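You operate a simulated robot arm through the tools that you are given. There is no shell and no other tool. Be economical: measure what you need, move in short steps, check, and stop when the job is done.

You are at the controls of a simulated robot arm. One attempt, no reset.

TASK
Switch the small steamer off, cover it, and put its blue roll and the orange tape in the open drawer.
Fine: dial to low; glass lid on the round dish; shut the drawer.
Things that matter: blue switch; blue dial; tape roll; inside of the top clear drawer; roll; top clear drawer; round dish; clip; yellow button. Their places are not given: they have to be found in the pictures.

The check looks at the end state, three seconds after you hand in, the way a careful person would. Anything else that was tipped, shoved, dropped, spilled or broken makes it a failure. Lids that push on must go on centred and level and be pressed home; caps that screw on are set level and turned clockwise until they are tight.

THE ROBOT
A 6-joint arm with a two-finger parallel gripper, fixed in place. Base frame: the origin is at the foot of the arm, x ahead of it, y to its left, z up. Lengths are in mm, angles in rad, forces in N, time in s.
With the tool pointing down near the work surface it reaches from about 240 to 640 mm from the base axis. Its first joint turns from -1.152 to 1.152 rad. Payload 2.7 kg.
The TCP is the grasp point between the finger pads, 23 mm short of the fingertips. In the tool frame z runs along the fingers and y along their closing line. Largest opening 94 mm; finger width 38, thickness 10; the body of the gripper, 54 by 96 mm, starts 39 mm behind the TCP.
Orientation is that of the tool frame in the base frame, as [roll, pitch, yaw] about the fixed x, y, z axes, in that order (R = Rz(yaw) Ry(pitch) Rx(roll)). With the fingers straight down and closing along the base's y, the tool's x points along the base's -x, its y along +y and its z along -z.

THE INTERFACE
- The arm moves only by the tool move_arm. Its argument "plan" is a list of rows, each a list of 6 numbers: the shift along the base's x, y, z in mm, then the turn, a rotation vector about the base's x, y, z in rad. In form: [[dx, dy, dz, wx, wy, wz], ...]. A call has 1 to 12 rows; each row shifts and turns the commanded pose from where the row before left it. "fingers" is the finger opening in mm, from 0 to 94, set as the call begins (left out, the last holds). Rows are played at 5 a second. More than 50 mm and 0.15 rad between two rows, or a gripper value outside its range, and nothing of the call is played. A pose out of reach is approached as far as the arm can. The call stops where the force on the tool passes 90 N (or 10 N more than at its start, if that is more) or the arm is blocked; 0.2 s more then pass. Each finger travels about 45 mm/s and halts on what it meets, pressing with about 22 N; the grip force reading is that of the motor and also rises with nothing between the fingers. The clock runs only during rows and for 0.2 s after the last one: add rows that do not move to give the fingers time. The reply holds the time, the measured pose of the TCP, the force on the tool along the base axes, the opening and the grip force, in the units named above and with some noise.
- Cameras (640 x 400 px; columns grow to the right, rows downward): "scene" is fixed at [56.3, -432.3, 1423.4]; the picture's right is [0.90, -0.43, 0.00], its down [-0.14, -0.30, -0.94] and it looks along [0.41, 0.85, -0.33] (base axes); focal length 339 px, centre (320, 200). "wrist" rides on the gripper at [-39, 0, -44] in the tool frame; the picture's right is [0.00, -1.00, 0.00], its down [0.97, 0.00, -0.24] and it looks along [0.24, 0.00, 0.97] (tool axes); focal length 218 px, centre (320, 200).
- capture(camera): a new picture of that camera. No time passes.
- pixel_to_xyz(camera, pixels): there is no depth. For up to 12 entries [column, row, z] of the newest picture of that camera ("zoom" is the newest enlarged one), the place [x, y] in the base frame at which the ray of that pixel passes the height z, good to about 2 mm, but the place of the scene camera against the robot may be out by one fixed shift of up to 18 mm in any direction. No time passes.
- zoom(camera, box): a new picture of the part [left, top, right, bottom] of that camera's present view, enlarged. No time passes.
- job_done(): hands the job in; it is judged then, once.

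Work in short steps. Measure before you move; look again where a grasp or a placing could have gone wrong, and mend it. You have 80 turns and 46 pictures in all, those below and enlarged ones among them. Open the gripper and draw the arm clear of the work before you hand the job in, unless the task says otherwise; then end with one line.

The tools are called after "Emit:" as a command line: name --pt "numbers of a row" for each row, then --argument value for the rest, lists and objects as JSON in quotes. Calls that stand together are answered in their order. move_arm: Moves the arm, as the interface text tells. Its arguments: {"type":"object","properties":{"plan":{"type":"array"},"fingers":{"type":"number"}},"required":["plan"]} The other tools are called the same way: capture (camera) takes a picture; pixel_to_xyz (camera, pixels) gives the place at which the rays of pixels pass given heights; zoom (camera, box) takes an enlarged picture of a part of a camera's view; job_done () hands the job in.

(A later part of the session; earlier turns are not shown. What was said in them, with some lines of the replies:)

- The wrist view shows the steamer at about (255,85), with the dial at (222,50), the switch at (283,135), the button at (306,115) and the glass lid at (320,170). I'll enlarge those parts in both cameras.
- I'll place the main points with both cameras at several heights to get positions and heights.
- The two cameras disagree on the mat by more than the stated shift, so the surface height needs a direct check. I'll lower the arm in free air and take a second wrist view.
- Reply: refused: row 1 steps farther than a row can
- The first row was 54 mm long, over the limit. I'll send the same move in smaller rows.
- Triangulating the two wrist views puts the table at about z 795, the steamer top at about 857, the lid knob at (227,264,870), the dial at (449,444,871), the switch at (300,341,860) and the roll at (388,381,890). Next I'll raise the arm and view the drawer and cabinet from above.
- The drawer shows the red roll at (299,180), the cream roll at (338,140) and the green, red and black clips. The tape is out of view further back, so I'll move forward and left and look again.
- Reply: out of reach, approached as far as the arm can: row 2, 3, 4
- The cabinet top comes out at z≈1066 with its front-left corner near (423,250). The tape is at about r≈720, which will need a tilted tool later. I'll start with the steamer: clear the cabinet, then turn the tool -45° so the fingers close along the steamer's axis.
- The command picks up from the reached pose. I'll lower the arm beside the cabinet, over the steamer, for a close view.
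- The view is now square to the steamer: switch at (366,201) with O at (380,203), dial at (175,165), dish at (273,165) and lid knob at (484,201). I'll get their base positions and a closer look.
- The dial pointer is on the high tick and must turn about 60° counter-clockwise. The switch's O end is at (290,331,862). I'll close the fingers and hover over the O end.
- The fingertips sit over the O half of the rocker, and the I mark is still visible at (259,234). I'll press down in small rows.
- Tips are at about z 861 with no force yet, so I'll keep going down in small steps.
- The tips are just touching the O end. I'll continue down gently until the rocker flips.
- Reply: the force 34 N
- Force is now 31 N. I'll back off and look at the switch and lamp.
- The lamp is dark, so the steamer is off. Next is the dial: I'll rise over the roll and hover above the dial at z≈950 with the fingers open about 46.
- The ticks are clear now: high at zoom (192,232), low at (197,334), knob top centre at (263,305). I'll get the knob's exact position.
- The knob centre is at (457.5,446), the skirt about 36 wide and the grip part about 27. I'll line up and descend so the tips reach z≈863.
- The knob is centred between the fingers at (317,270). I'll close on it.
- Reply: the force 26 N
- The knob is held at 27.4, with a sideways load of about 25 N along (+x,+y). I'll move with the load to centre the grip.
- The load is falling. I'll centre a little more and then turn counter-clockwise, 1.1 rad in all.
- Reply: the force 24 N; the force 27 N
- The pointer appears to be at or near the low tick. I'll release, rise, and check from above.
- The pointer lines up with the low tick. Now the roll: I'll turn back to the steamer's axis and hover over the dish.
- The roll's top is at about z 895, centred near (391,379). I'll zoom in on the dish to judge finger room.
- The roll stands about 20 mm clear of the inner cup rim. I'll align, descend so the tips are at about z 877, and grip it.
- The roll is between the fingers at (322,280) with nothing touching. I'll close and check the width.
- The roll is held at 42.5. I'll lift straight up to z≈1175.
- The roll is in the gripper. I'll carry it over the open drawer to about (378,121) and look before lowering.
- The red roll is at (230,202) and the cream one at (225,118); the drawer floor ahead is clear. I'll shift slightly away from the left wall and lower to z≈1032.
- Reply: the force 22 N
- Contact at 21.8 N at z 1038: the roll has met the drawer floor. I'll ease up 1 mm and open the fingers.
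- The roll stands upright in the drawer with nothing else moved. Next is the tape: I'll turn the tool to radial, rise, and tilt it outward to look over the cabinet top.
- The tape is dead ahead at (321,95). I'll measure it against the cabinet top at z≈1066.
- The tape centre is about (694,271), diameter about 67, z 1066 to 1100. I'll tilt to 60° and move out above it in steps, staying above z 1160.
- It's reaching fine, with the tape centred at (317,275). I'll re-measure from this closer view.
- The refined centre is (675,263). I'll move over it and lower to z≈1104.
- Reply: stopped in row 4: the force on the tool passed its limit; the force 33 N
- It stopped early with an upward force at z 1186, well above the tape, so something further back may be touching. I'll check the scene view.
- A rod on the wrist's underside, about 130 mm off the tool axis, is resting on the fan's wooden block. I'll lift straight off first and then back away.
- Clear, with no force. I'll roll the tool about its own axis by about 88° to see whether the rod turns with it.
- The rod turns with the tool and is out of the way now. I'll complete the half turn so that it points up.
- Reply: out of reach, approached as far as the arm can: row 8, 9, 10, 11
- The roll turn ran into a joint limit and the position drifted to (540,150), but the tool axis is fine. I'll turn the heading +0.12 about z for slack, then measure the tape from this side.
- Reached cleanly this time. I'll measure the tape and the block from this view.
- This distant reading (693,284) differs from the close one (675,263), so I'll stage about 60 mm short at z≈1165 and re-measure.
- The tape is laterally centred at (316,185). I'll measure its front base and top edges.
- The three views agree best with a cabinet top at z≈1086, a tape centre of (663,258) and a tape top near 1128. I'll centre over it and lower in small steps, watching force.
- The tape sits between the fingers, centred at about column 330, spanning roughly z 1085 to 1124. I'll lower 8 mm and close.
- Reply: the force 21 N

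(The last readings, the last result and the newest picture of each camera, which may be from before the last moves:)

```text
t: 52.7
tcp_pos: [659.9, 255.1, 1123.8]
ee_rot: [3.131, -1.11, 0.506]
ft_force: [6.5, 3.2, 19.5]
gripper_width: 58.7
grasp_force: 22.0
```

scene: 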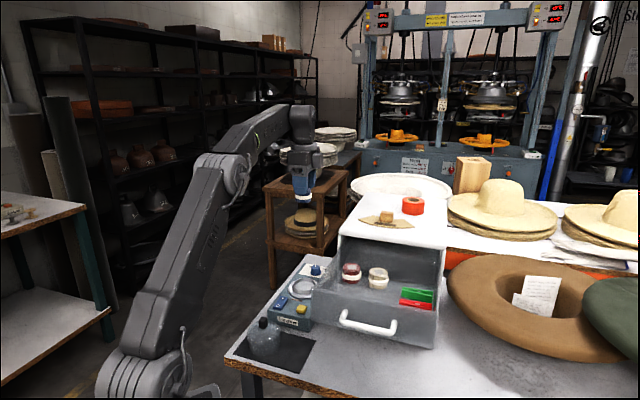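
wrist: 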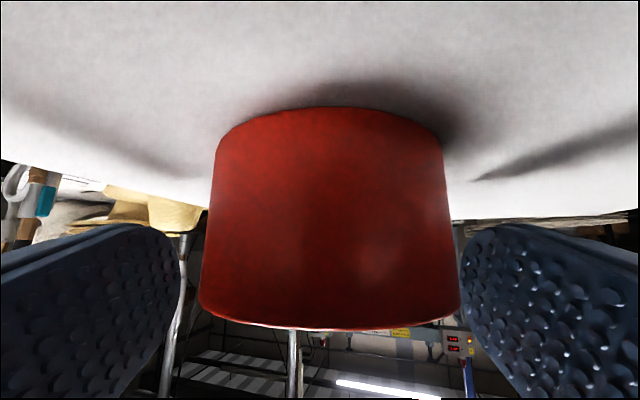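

Gripped at 58.7 with light contact below. I'll lift the tape straight up and then back away.

Emit:
move_arm --pt "0 0 10 0 0 0" --pt "0 0 20 0 0 0" --pt "-10 -5 25 0 0 0" --pt "-30 -13 15 0 0 0" --pt "-35 -15 10 0 0 0" --pt "-35 -15 10 0 0 0" --pt "-35 -15 5 0 0 0" --pt "0 0 0 0 0 0"

Emit:
capture --camera "scene"

```text
t: 54.5
tcp_pos: [514.9, 190.9, 1214.5]
ee_rot: [3.132, -1.105, 0.504]
ft_force: [-0.5, 0.0, -0.9]
gripper_width: 58.7
grasp_force: 22.0
```

```text
9 pictures are left
```

scene: 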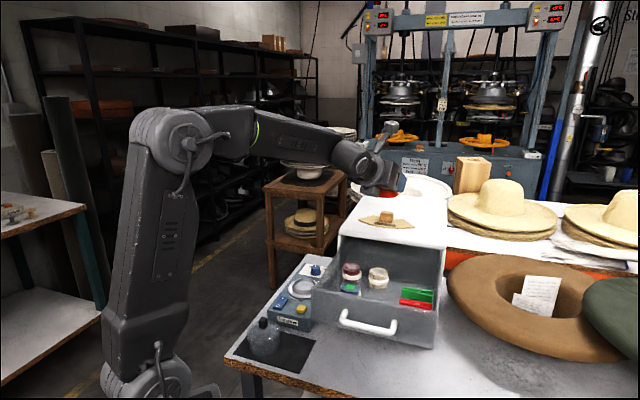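

The tape is held and the fan and block are undisturbed. I'll ease the tilt to 45°, head the tool along the drawer axis and move over the empty drawer spot near (443,64).

Emit:
move_arm --pt "-15 -15 10 -0.0515 0.0937 0" --pt "-15 -25 5 -0.0515 0.0937 0" --pt "-15 -30 0 -0.0515 0.0937 0" --pt "-15 -28 0 0 0 0.14" --pt "-12 -28 0 0 0 0.14" --pt "0 0 0 0 0 0"

Emit:
capture --camera "wrist"

```text
t: 55.9
tcp_pos: [440.9, 65.7, 1230.0]
ee_rot: [3.134, -0.783, 0.784]
ft_force: [-0.4, -0.2, -0.2]
gripper_width: 58.7
grasp_force: 21.9
```

```text
8 pictures are left
```

wrist: 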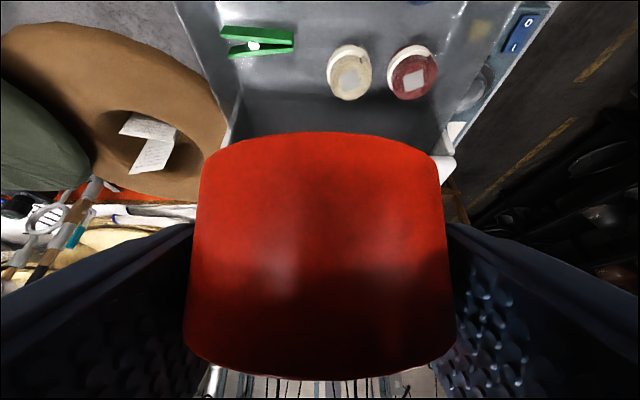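

All clear. I'll lower to z≈1062 and then feel for the floor.

Emit:
move_arm --pt "0 0 -45 0 0 0" --pt "0 0 -45 0 0 0" --pt "0 0 -40 0 0 0" --pt "0 0 -30 0 0 0" --pt "0 0 -8 0 0 0" --pt "0 0 0 0 0 0"

Emit:
move_arm --pt "0 0 -4 0 0 0" --pt "0 0 -4 0 0 0" --pt "0 0 -4 0 0 0" --pt "0 0 0 0 0 0"

```text
t: 57.3
tcp_pos: [441.8, 68.1, 1061.3]
ee_rot: [3.135, -0.784, 0.783]
ft_force: [-0.6, 0.5, -0.8]
gripper_width: 58.7
grasp_force: 21.9
```

```text
t: 58.3
tcp_pos: [441.8, 66.4, 1049.7]
ee_rot: [3.134, -0.783, 0.784]
ft_force: [0.6, -0.4, 0.3]
gripper_width: 58.4
grasp_force: 22.0
```

No contact yet, so I'll keep lowering in 3 mm rows.

Emit:
move_arm --pt "0 0 -3 0 0 0" --pt "0 0 -3 0 0 0" --pt "0 0 -3 0 0 0" --pt "0 0 0 0 0 0"

Emit:
capture --camera "scene"

```text
t: 59.3
tcp_pos: [441.3, 67.2, 1041.7]
ee_rot: [3.133, -0.786, 0.785]
ft_force: [-1.4, 1.3, 5.1]
gripper_width: 58.5
grasp_force: 21.7
```

```text
7 pictures are left
```

scene: 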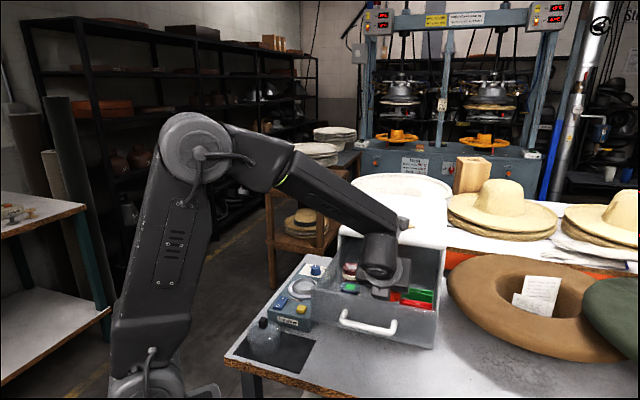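

Light contact of 5 N: the tape's rim is on the drawer floor. I'll open modestly to release it and back out along the tool.

Emit:
move_arm --pt "0 0 0 0 0 0" --pt "0 0 0 0 0 0" --pt "0 0 0 0 0 0" --pt "0 0 15 0 0 0" --pt "0 0 30 0 0 0" --pt "0 0 45 0 0 0" --pt "0 0 45 0 0 0" --pt "0 0 0 0 0 0" --fingers 72

Emit:
capture --camera "scene"

```text
t: 61.1
tcp_pos: [439.9, 65.3, 1176.6]
ee_rot: [3.136, -0.783, 0.784]
ft_force: [-0.1, 0.9, 1.0]
gripper_width: 71.8
grasp_force: 0.1
```

```text
6 pictures are left
```

scene: 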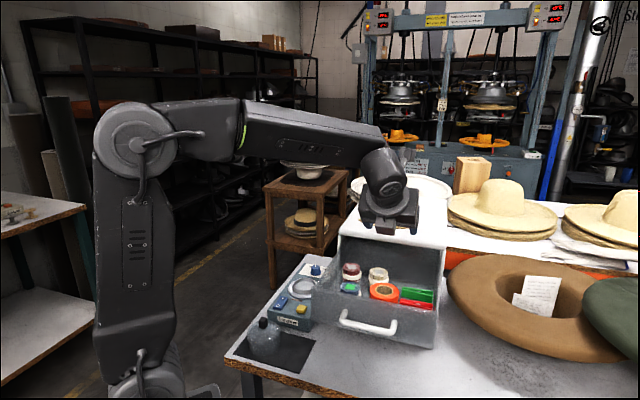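

The tape lies flat in the drawer at (383,292). Next the lid: I'll bring the tool back to vertical, turn it +90° to the steamer heading and travel above the lid.

Emit:
move_arm --pt "-15 0 5 -0.0921 0.0924 0" --pt "-15 0 5 -0.0921 0.0924 0" --pt "-15 0 5 -0.0921 0.0924 0" --pt "-15 0 0 -0.0921 0.0924 0" --pt "-15 0 0 -0.0921 0.0924 0" --pt "-15 0 0 -0.0921 0.0924 0" --pt "0 0 0 0 0 0" --fingers 60

Emit:
move_arm --pt "-10 17 0 0 0 0.1428" --pt "-10 17 0 0 0 0.1428" --pt "-10 17 0 0 0 0.1428" --pt "-10 17 0 0 0 0.1428" --pt "-10 17 0 0 0 0.1428" --pt "-10 17 0 0 0 0.1428" --pt "-10 17 0 0 0 0.1428" --pt "-10 17 0 0 0 0.1428" --pt "-10 17 0 0 0 0.1428" --pt "-10 17 0 0 0 0.1428" --pt "-8 20 0 0 0 0.1428" --pt "0 0 0 0 0 0"

```text
t: 62.7
tcp_pos: [350.7, 65.8, 1191.6]
ee_rot: [3.133, 0.001, 0.783]
ft_force: [-0.3, -1.4, -0.8]
gripper_width: 59.8
grasp_force: 0.1
```

```text
t: 65.3
tcp_pos: [242.1, 256.2, 1190.9]
ee_rot: [3.133, 0.0, 2.355]
ft_force: [-0.3, -0.1, -0.3]
gripper_width: 60.0
grasp_force: 0.1
```

The tool is vertical again. I'll descend above the lid knob at (227,262) to z≈950 for a precise look.

Emit:
move_arm --pt "-15 6 -40 -0.006 0.006 0" --pt "0 0 -45 0 0 0" --pt "0 0 -45 0 0 0" --pt "0 0 -45 0 0 0" --pt "0 0 -45 0 0 0" --pt "0 0 -20 0 0 0" --pt "0 0 0 0 0 0"

Emit:
capture --camera "wrist"

```text
t: 66.9
tcp_pos: [228.1, 261.3, 950.0]
ee_rot: [3.14, 0.001, 2.355]
ft_force: [1.0, 0.1, -0.2]
gripper_width: 60.0
grasp_force: 0.0
```

```text
5 pictures are left
```

wrist: 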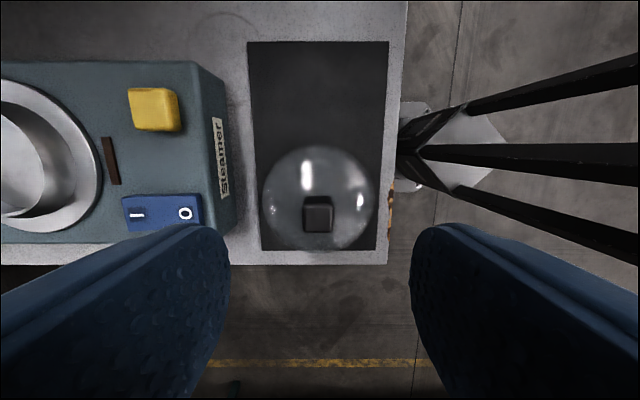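

The knob top is at (318,218) and the dome centre at (319,200). I'll convert those, plus the dish's visible points.

Emit:
pixel_to_xyz --camera "wrist" --pixels '[[318, 216, 870], [318, 216, 874], [303, 216, 870], [334, 216, 870], [319, 198, 800], [319, 198, 825], [262, 198, 800], [377, 198, 800], [100, 168, 858]]'

```text
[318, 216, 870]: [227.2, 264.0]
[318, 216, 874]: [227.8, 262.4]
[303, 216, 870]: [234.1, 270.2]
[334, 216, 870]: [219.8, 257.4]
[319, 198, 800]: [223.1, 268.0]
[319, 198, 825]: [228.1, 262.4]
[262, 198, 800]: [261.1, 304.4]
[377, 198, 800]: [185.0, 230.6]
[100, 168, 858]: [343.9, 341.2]
```

The knob is at (227.5,263) and about 19 wide. I'll align, lower to z 882 and grip it.

Emit:
move_arm --pt "-0.6 1.8 -30 0 0 0" --pt "0 0 -25 0 0 0" --pt "0 0 -8 0 0 0" --pt "0 0 -4 0 0 0" --pt "0 0 0 0 0 0" --fingers 44

Emit:
move_arm --pt "0 0 0 0 0 0" --pt "0 0 0 0 0 0" --pt "0 0 0 0 0 0" --pt "0 0 0 0 0 0" --fingers 8

```text
t: 68.1
tcp_pos: [227.5, 262.6, 884.8]
ee_rot: [-3.141, 0.001, 2.355]
ft_force: [-0.2, 0.9, 0.0]
gripper_width: 43.8
grasp_force: 0.0
```

```text
t: 69.1
tcp_pos: [227.0, 262.3, 884.6]
ee_rot: [-3.141, -0.001, 2.357]
ft_force: [0.7, 0.4, -0.1]
gripper_width: 17.4
grasp_force: 22.1
```

Gripped at 17.4. I'll lift the lid to z≈1005 and carry it over the dish at about (391,378).

Emit:
move_arm --pt "0 0 10 0 0 0" --pt "0 0 35 0 0 0" --pt "0 0 40 0 0 0" --pt "0 0 35 0 0 0" --pt "33 23 0 0 0 0" --pt "33 23 0 0 0 0" --pt "33 23 0 0 0 0" --pt "33 23 0 0 0 0" --pt "32 23.5 0 0 0 0" --pt "0 0 0 0 0 0"

Emit:
capture --camera "wrist"

```text
t: 71.3
tcp_pos: [392.7, 377.8, 1004.2]
ee_rot: [3.14, 0.0, 2.355]
ft_force: [0.7, -0.2, -0.6]
gripper_width: 17.5
grasp_force: 22.1
```

```text
4 pictures are left
```

wrist: 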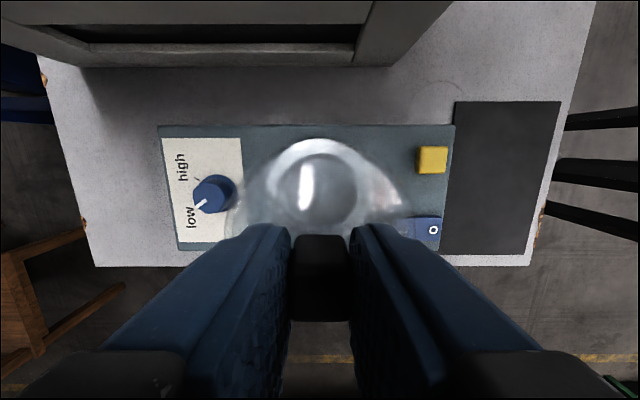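

The dish shows centred under the lid through the glass, in line with my earlier estimate of (392,377). I'll lower to z≈966 and then feel for contact.

Emit:
move_arm --pt "-0.7 -0.7 -15 0 0 0" --pt "0 0 -15 0 0 0" --pt "0 0 -8 0 0 0" --pt "0 0 0 0 0 0"

Emit:
move_arm --pt "0 0 -2 0 0 0" --pt "0 0 -2 0 0 0" --pt "0 0 -2 0 0 0" --pt "0 0 0 0 0 0"

Emit:
move_arm --pt "0 0 -2 0 0 0" --pt "0 0 -2 0 0 0" --pt "0 0 0 0 0 0"

```text
t: 72.3
tcp_pos: [391.1, 378.6, 965.5]
ee_rot: [-3.142, -0.001, 2.353]
ft_force: [0.2, 0.3, -0.3]
gripper_width: 17.7
grasp_force: 22.0
```

```text
t: 73.3
tcp_pos: [391.0, 377.6, 959.4]
ee_rot: [3.141, -0.001, 2.353]
ft_force: [-1.0, 0.3, -1.7]
gripper_width: 17.5
grasp_force: 22.2
```

```text
t: 74.1
tcp_pos: [391.8, 378.1, 955.2]
ee_rot: [-3.141, 0.001, 2.355]
ft_force: [0.4, 0.8, -0.2]
gripper_width: 17.6
grasp_force: 21.8
```

No contact at 955, so I'll continue down in 2 mm rows.

Emit:
move_arm --pt "0 0 -2 0 0 0" --pt "0 0 -2 0 0 0" --pt "0 0 0 0 0 0"

Emit:
zoom --camera "scene" --box '[240, 230, 360, 330]'

```text
t: 74.9
tcp_pos: [391.1, 378.4, 952.8]
ee_rot: [-3.141, -0.001, 2.354]
ft_force: [0.2, 0.9, -0.4]
gripper_width: 17.6
grasp_force: 21.8
```

```text
4.00 times, centred on (300, 280) of scene
```

zoom: 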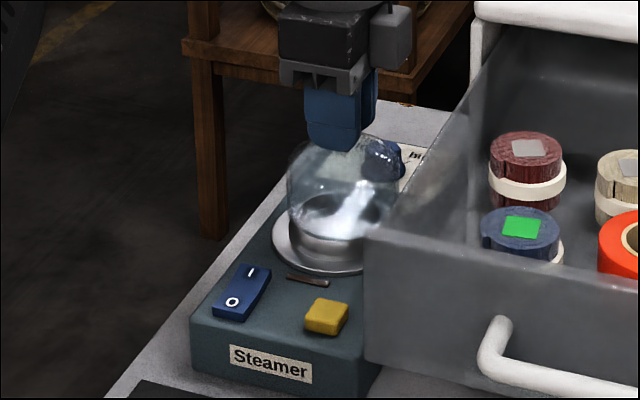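

The lid's skirt is around the cup and just above the flange. I'll keep lowering until it seats.

Emit:
move_arm --pt "0 0 -1.5 0 0 0" --pt "0 0 -1.5 0 0 0" --pt "0 0 -1.5 0 0 0" --pt "0 0 0 0 0 0"

Emit:
move_arm --pt "0 0 -1 0 0 0" --pt "0 0 -1 0 0 0" --pt "0 0 0 0 0 0"

```text
t: 75.9
tcp_pos: [391.3, 378.3, 947.6]
ee_rot: [3.142, 0.001, 2.355]
ft_force: [-0.7, 0.3, -1.2]
gripper_width: 17.5
grasp_force: 21.9
```

```text
t: 76.7
tcp_pos: [390.7, 377.4, 945.7]
ee_rot: [3.14, 0.001, 2.355]
ft_force: [-0.5, -0.5, -0.3]
gripper_width: 17.1
grasp_force: 22.0
```

Emit:
move_arm --pt "0 0 -1 0 0 0" --pt "0 0 -1 0 0 0" --pt "0 0 -1 0 0 0" --pt "0 0 0 0 0 0"

Emit:
move_arm --pt "0 0 -1 0 0 0" --pt "0 0 -1 0 0 0" --pt "0 0 0 0 0 0"

```text
t: 77.7
tcp_pos: [391.0, 377.2, 943.3]
ee_rot: [3.141, 0.002, 2.353]
ft_force: [-0.1, 0.8, 0.3]
gripper_width: 17.7
grasp_force: 22.1
```

```text
t: 78.5
tcp_pos: [391.2, 379.4, 940.7]
ee_rot: [3.139, -0.001, 2.355]
ft_force: [-2.3, 4.7, 7.1]
gripper_width: 17.4
grasp_force: 22.1
```

Contact at z 941, at 7 N. I'll press a little to be sure it is home.

Emit:
move_arm --pt "0 0 -1 0 0 0" --pt "0 0 0 0 0 0"

```text
t: 79.1
tcp_pos: [391.0, 379.1, 940.1]
ee_rot: [3.14, -0.003, 2.354]
ft_force: [-1.9, 4.7, 8.0]
gripper_width: 17.5
grasp_force: 21.3
```

Emit:
move_arm --pt "0 0 -1.5 0 0 0" --pt "0 0 -1.5 0 0 0" --pt "0 0 0 0 0 0"

Emit:
zoom --camera "scene" --box '[250, 240, 350, 320]'

```text
t: 79.9
tcp_pos: [391.3, 379.2, 937.2]
ee_rot: [3.141, 0.0, 2.354]
ft_force: [-2.0, 3.4, 5.0]
gripper_width: 17.6
grasp_force: 21.8
```

```text
5.00 times, centred on (300, 280) of scene
```

zoom: 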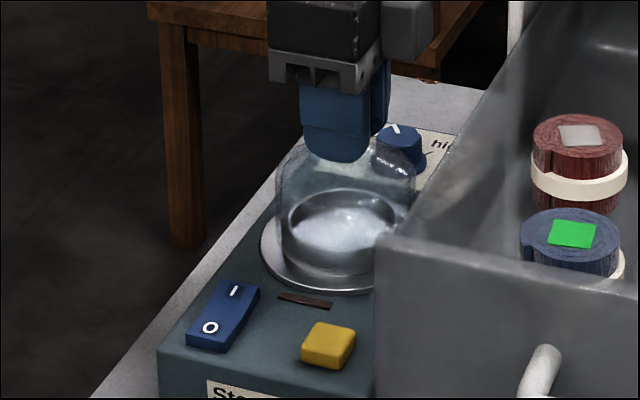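

Force is low while it moves down, so the lid is sliding onto the cup. I'll keep pressing in small steps until it is firm.

Emit:
move_arm --pt "0 0 -1.5 0 0 0" --pt "0 0 -1.5 0 0 0" --pt "0 0 0 0 0 0"

Emit:
move_arm --pt "0 0 -1.5 0 0 0" --pt "0 0 -1.5 0 0 0" --pt "0 0 0 0 0 0"

```text
t: 80.7
tcp_pos: [390.8, 378.8, 934.2]
ee_rot: [-3.14, -0.002, 2.353]
ft_force: [-4.5, 7.0, 0.6]
gripper_width: 17.4
grasp_force: 22.0
```

```text
t: 81.5
tcp_pos: [391.2, 378.5, 932.9]
ee_rot: [3.139, -0.001, 2.356]
ft_force: [-4.2, 6.1, 11.2]
gripper_width: 17.7
grasp_force: 21.5
```

A sideways load of about 8 N points along (-x,+y). I'll shift about 1 mm that way to centre it and press on.

Emit:
move_arm --pt "-0.7 0.8 0 0 0 0" --pt "0 0 -1 0 0 0" --pt "0 0 -1 0 0 0" --pt "0 0 0 0 0 0"

Emit:
move_arm --pt "0 0 -1 0 0 0" --pt "0 0 -1 0 0 0" --pt "0 0 0 0 0 0"

```text
t: 82.5
tcp_pos: [389.6, 380.1, 929.9]
ee_rot: [3.137, -0.003, 2.356]
ft_force: [-3.0, 10.3, 19.7]
gripper_width: 17.4
grasp_force: 22.0
```

```text
t: 83.3
tcp_pos: [390.3, 379.3, 929.1]
ee_rot: [3.136, 0.0, 2.354]
ft_force: [-3.2, 7.4, 23.5]
gripper_width: 17.5
grasp_force: 22.4
```

It's getting firmer, 23 N at 929. One more press to confirm it's home.

Emit:
move_arm --pt "0 0 -1.5 0 0 0" --pt "0 0 -1.5 0 0 0" --pt "0 0 0 0 0 0"

```text
t: 84.1
tcp_pos: [390.3, 380.4, 925.2]
ee_rot: [3.135, 0.001, 2.354]
ft_force: [2.2, 3.9, 23.8]
gripper_width: 17.6
grasp_force: 21.9
```

It's still creeping down, perhaps the fingers slipping on the knob. I'll release, rise, close the fingers and press squarely on the knob top, which also measures its height.

Emit:
move_arm --pt "0 0 0 0 0 0" --pt "0 0 0 0 0 0" --pt "0 0 0 0 0 0" --pt "0 0 20 0 0 0" --pt "0 0 20 0 0 0" --pt "0 0 0 0 0 0" --fingers 44

Emit:
move_arm --pt "0 0 10 0 0 0" --pt "0 0 0 0 0 0" --pt "0 0 0 0 0 0" --pt "0 0 0 0 0 0" --pt "0 0 0 0 0 0" --fingers 0

Emit:
capture --camera "wrist"

```text
t: 85.5
tcp_pos: [390.2, 378.0, 963.4]
ee_rot: [-3.14, 0.002, 2.354]
ft_force: [0.2, 0.3, -0.1]
gripper_width: 43.7
grasp_force: 0.1
```

```text
t: 86.7
tcp_pos: [391.2, 379.5, 972.2]
ee_rot: [3.141, 0.0, 2.355]
ft_force: [-0.2, 0.3, 0.0]
gripper_width: 0.0
grasp_force: 22.4
```

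```text
1 pictures are left
```

wrist: 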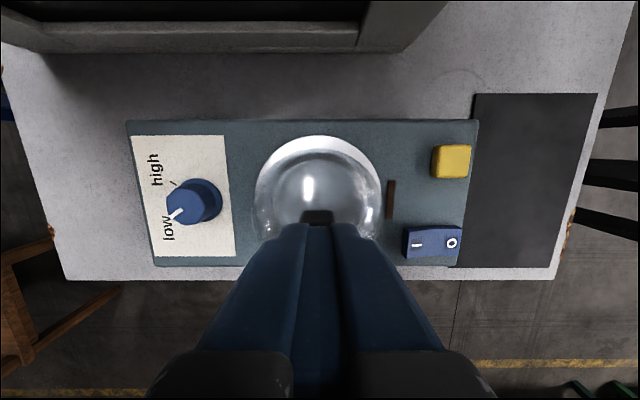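

The lid sits centred on the dish, with the knob at (318,217). I'll press down on the knob top in small steps.

Emit:
move_arm --pt "0 0 -10 0 0 0" --pt "0 0 -6 0 0 0" --pt "0 0 -2 0 0 0" --pt "0 0 -2 0 0 0" --pt "0 0 0 0 0 0"

Emit:
move_arm --pt "0 0 -2 0 0 0" --pt "0 0 -2 0 0 0" --pt "0 0 0 0 0 0"

Emit:
move_arm --pt "0 0 -2 0 0 0" --pt "0 0 -2 0 0 0" --pt "0 0 0 0 0 0"

```text
t: 87.9
tcp_pos: [391.0, 378.3, 953.4]
ee_rot: [-3.14, 0.0, 2.354]
ft_force: [0.2, -0.8, 0.1]
gripper_width: 0.2
grasp_force: 21.4
```

```text
t: 88.7
tcp_pos: [390.6, 380.1, 950.3]
ee_rot: [3.141, 0.0, 2.353]
ft_force: [0.6, 0.0, 0.0]
gripper_width: 0.0
grasp_force: 22.6
```

```text
t: 89.5
tcp_pos: [391.4, 379.1, 948.3]
ee_rot: [3.137, 0.0, 2.354]
ft_force: [-10.9, -11.2, 34.7]
gripper_width: 0.0
grasp_force: 21.8
```

Firm contact at 35 N with the knob top at z≈925, which is the height expected for a seated lid. Next is the drawer: I'll rise, cross above it and come down in front of the handle.

Emit:
move_arm --pt "0 0 10 0 0 0" --pt "0 0 45 0 0 0" --pt "0 0 48 0 0 0" --pt "0 0 48 0 0 0" --pt "0 0 48 0 0 0" --pt "0 0 43 0 0 0" --pt "0 0 0 0 0 0"

Emit:
move_arm --pt "-10 -47 0 0 0 0" --pt "-10 -47 0 0 0 0" --pt "-10 -47 0 0 0 0" --pt "-10 -47 0 0 0 0" --pt "-10 -48 0 0 0 0" --pt "-10 -48 0 0 0 0" --pt "-10 -48 0 0 0 0" --pt "-12 -48 0 0 0 0" --pt "-12 -48 0 0 0 0" --pt "0 0 0 0 0 0"

```text
t: 91.1
tcp_pos: [389.0, 381.5, 1189.3]
ee_rot: [-3.141, 0.0, 2.354]
ft_force: [-0.2, -0.7, -0.5]
gripper_width: 0.0
grasp_force: 22.0
```

```text
t: 93.3
tcp_pos: [296.5, -49.2, 1188.6]
ee_rot: [3.141, 0.0, 2.355]
ft_force: [0.2, 0.0, 0.3]
gripper_width: 0.0
grasp_force: 22.3
```

I'm in front of the handle at u≈175. I'll lower to z≈1010 and start the push along (+x,+y).

Emit:
move_arm --pt "0 0 -45 0 0 0" --pt "0 0 -45 0 0 0" --pt "0 0 -45 0 0 0" --pt "0 0 -43 0 0 0" --pt "0 0 0 0 0 0"

Emit:
move_arm --pt "7 7 0 0 0 0" --pt "7 7 0 0 0 0" --pt "7 7 0 0 0 0" --pt "7 7 0 0 0 0" --pt "7 7 0 0 0 0" --pt "0 0 0 0 0 0"

```text
t: 94.5
tcp_pos: [296.2, -48.7, 1008.6]
ee_rot: [3.141, -0.001, 2.354]
ft_force: [0.6, 0.1, 0.0]
gripper_width: 0.0
grasp_force: 21.7
```

```text
t: 95.9
tcp_pos: [331.4, -14.9, 1007.6]
ee_rot: [-3.141, -0.001, 2.355]
ft_force: [-0.8, -0.5, -0.4]
gripper_width: 0.2
grasp_force: 21.6
```

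No contact yet at u≈224. I'll carry on in small steps.

Emit:
move_arm --pt "5 5 0 0 0 0" --pt "5 5 0 0 0 0" --pt "5 5 0 0 0 0" --pt "0 0 0 0 0 0"

Emit:
zoom --camera "scene" --box '[280, 190, 460, 360]'

```text
t: 96.9
tcp_pos: [346.0, -0.0, 1009.0]
ee_rot: [-3.141, -0.002, 2.353]
ft_force: [-0.4, 0.2, -0.5]
gripper_width: 0.1
grasp_force: 21.8
```

```text
2.35 times, centred on (370, 275) of scene
```

zoom: 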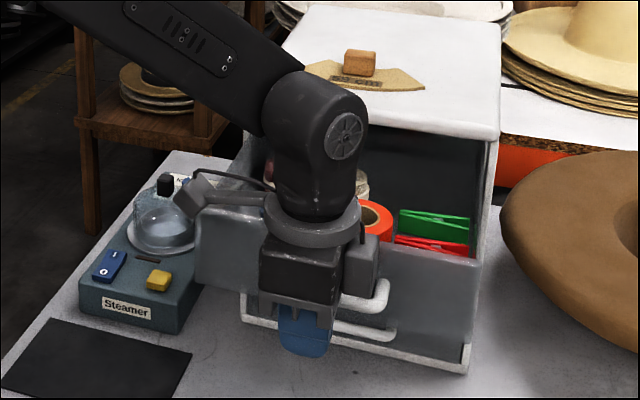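

The front panel's left corner has gone from (314,291) to about (317,278), so the drawer is sliding in freely and the finger is on the handle. I'll keep pushing smoothly.

Emit:
move_arm --pt "6 6 0 0 0 0" --pt "6 6 0 0 0 0" --pt "6 6 0 0 0 0" --pt "6 6 0 0 0 0" --pt "6 6 0 0 0 0" --pt "6 6 0 0 0 0" --pt "6 6 0 0 0 0" --pt "6 6 0 0 0 0" --pt "6 6 0 0 0 0" --pt "6 6 0 0 0 0" --pt "6 6 0 0 0 0" --pt "6 6 0 0 0 0"

Emit:
move_arm --pt "5 5 0 0 0 0" --pt "5 5 0 0 0 0" --pt "5 5 0 0 0 0" --pt "4 4 0 0 0 0" --pt "4 4 0 0 0 0" --pt "4 4 0 0 0 0" --pt "3 3 0 0 0 0" --pt "3 3 0 0 0 0" --pt "2 2 0 0 0 0" --pt "0 0 0 0 0 0"

```text
t: 99.5
tcp_pos: [419.1, 72.9, 1010.9]
ee_rot: [3.142, 0.001, 2.353]
ft_force: [-0.5, -1.5, 0.0]
gripper_width: 0.0
grasp_force: 21.8
```

```text
t: 101.7
tcp_pos: [453.0, 107.9, 1008.6]
ee_rot: [3.141, 0.001, 2.355]
ft_force: [-0.7, -1.0, -0.2]
gripper_width: 0.0
grasp_force: 22.3
```

At u≈397 with about 1 N. I'll continue until it stops firmly.

Emit:
move_arm --pt "2 2 0 0 0 0" --pt "2 2 0 0 0 0" --pt "2 2 0 0 0 0" --pt "2 2 0 0 0 0" --pt "2 2 0 0 0 0" --pt "0 0 0 0 0 0"

Emit:
move_arm --pt "1.5 1.5 0 0 0 0" --pt "1.5 1.5 0 0 0 0" --pt "1.5 1.5 0 0 0 0" --pt "0 0 0 0 0 0"

```text
t: 103.1
tcp_pos: [462.4, 118.8, 1009.8]
ee_rot: [3.141, 0.0, 2.354]
ft_force: [-0.1, -0.6, 0.5]
gripper_width: 0.0
grasp_force: 21.9
```

```text
t: 104.1
tcp_pos: [466.2, 122.8, 1009.0]
ee_rot: [3.141, 0.001, 2.356]
ft_force: [0.0, 0.0, -0.1]
gripper_width: 0.0
grasp_force: 22.2
```

Still almost no force at u≈416. I'll go on in 1.4 mm steps.

Emit:
move_arm --pt "1 1 0 0 0 0" --pt "1 1 0 0 0 0" --pt "1 1 0 0 0 0" --pt "1 1 0 0 0 0" --pt "1 1 0 0 0 0" --pt "1 1 0 0 0 0" --pt "0 0 0 0 0 0"

```text
t: 105.7
tcp_pos: [468.4, 124.5, 1009.7]
ee_rot: [-3.124, -0.008, 2.355]
ft_force: [-64.1, -55.0, 24.9]
gripper_width: 0.0
grasp_force: 21.8
```

Firm stop at about 85 N with u≈419, which matches the expected travel, so the drawer is shut. I'll back off, rise clear and open the gripper.

Emit:
move_arm --pt "-3 -3 0 0 0 0" --pt "-10 -10 0 0 0 0" --pt "-20 -20 0 0 0 0" --pt "-30 -30 0 0 0 0" --pt "-30 -30 0 0 0 0" --pt "-10 -10 40 0 0 0" --pt "0 0 45 0 0 0" --pt "0 0 45 0 0 0" --pt "0 0 45 0 0 0" --pt "0 0 0 0 0 0"

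Emit:
move_arm --pt "0 0 0 0 0 0" --pt "0 0 0 0 0 0" --pt "0 0 0 0 0 0" --pt "0 0 0 0 0 0" --fingers 80

```text
t: 107.9
tcp_pos: [369.7, 27.5, 1184.8]
ee_rot: [-3.141, 0.001, 2.354]
ft_force: [0.0, 0.2, 0.3]
gripper_width: 0.0
grasp_force: 22.5
```

```text
t: 108.9
tcp_pos: [369.1, 26.9, 1183.9]
ee_rot: [3.14, 0.002, 2.355]
ft_force: [-0.4, -0.6, 0.4]
gripper_width: 79.9
grasp_force: 0.0
```

The gripper is open and the arm is clear of the work, so I'm handing the job in.

Emit:
job_done

```text
The job is handed in.
```

I switched the steamer off, turned its dial to low, pressed the glass lid onto the dish, put the blue roll and orange tape in the top drawer, and pushed the drawer to a firm stop. I had no pictures left after that, so the shut drawer is judged from the push force and travel; a rod on the wrist also pressed on the wooden block on the cabinet top, which looked unmoved afterwards.
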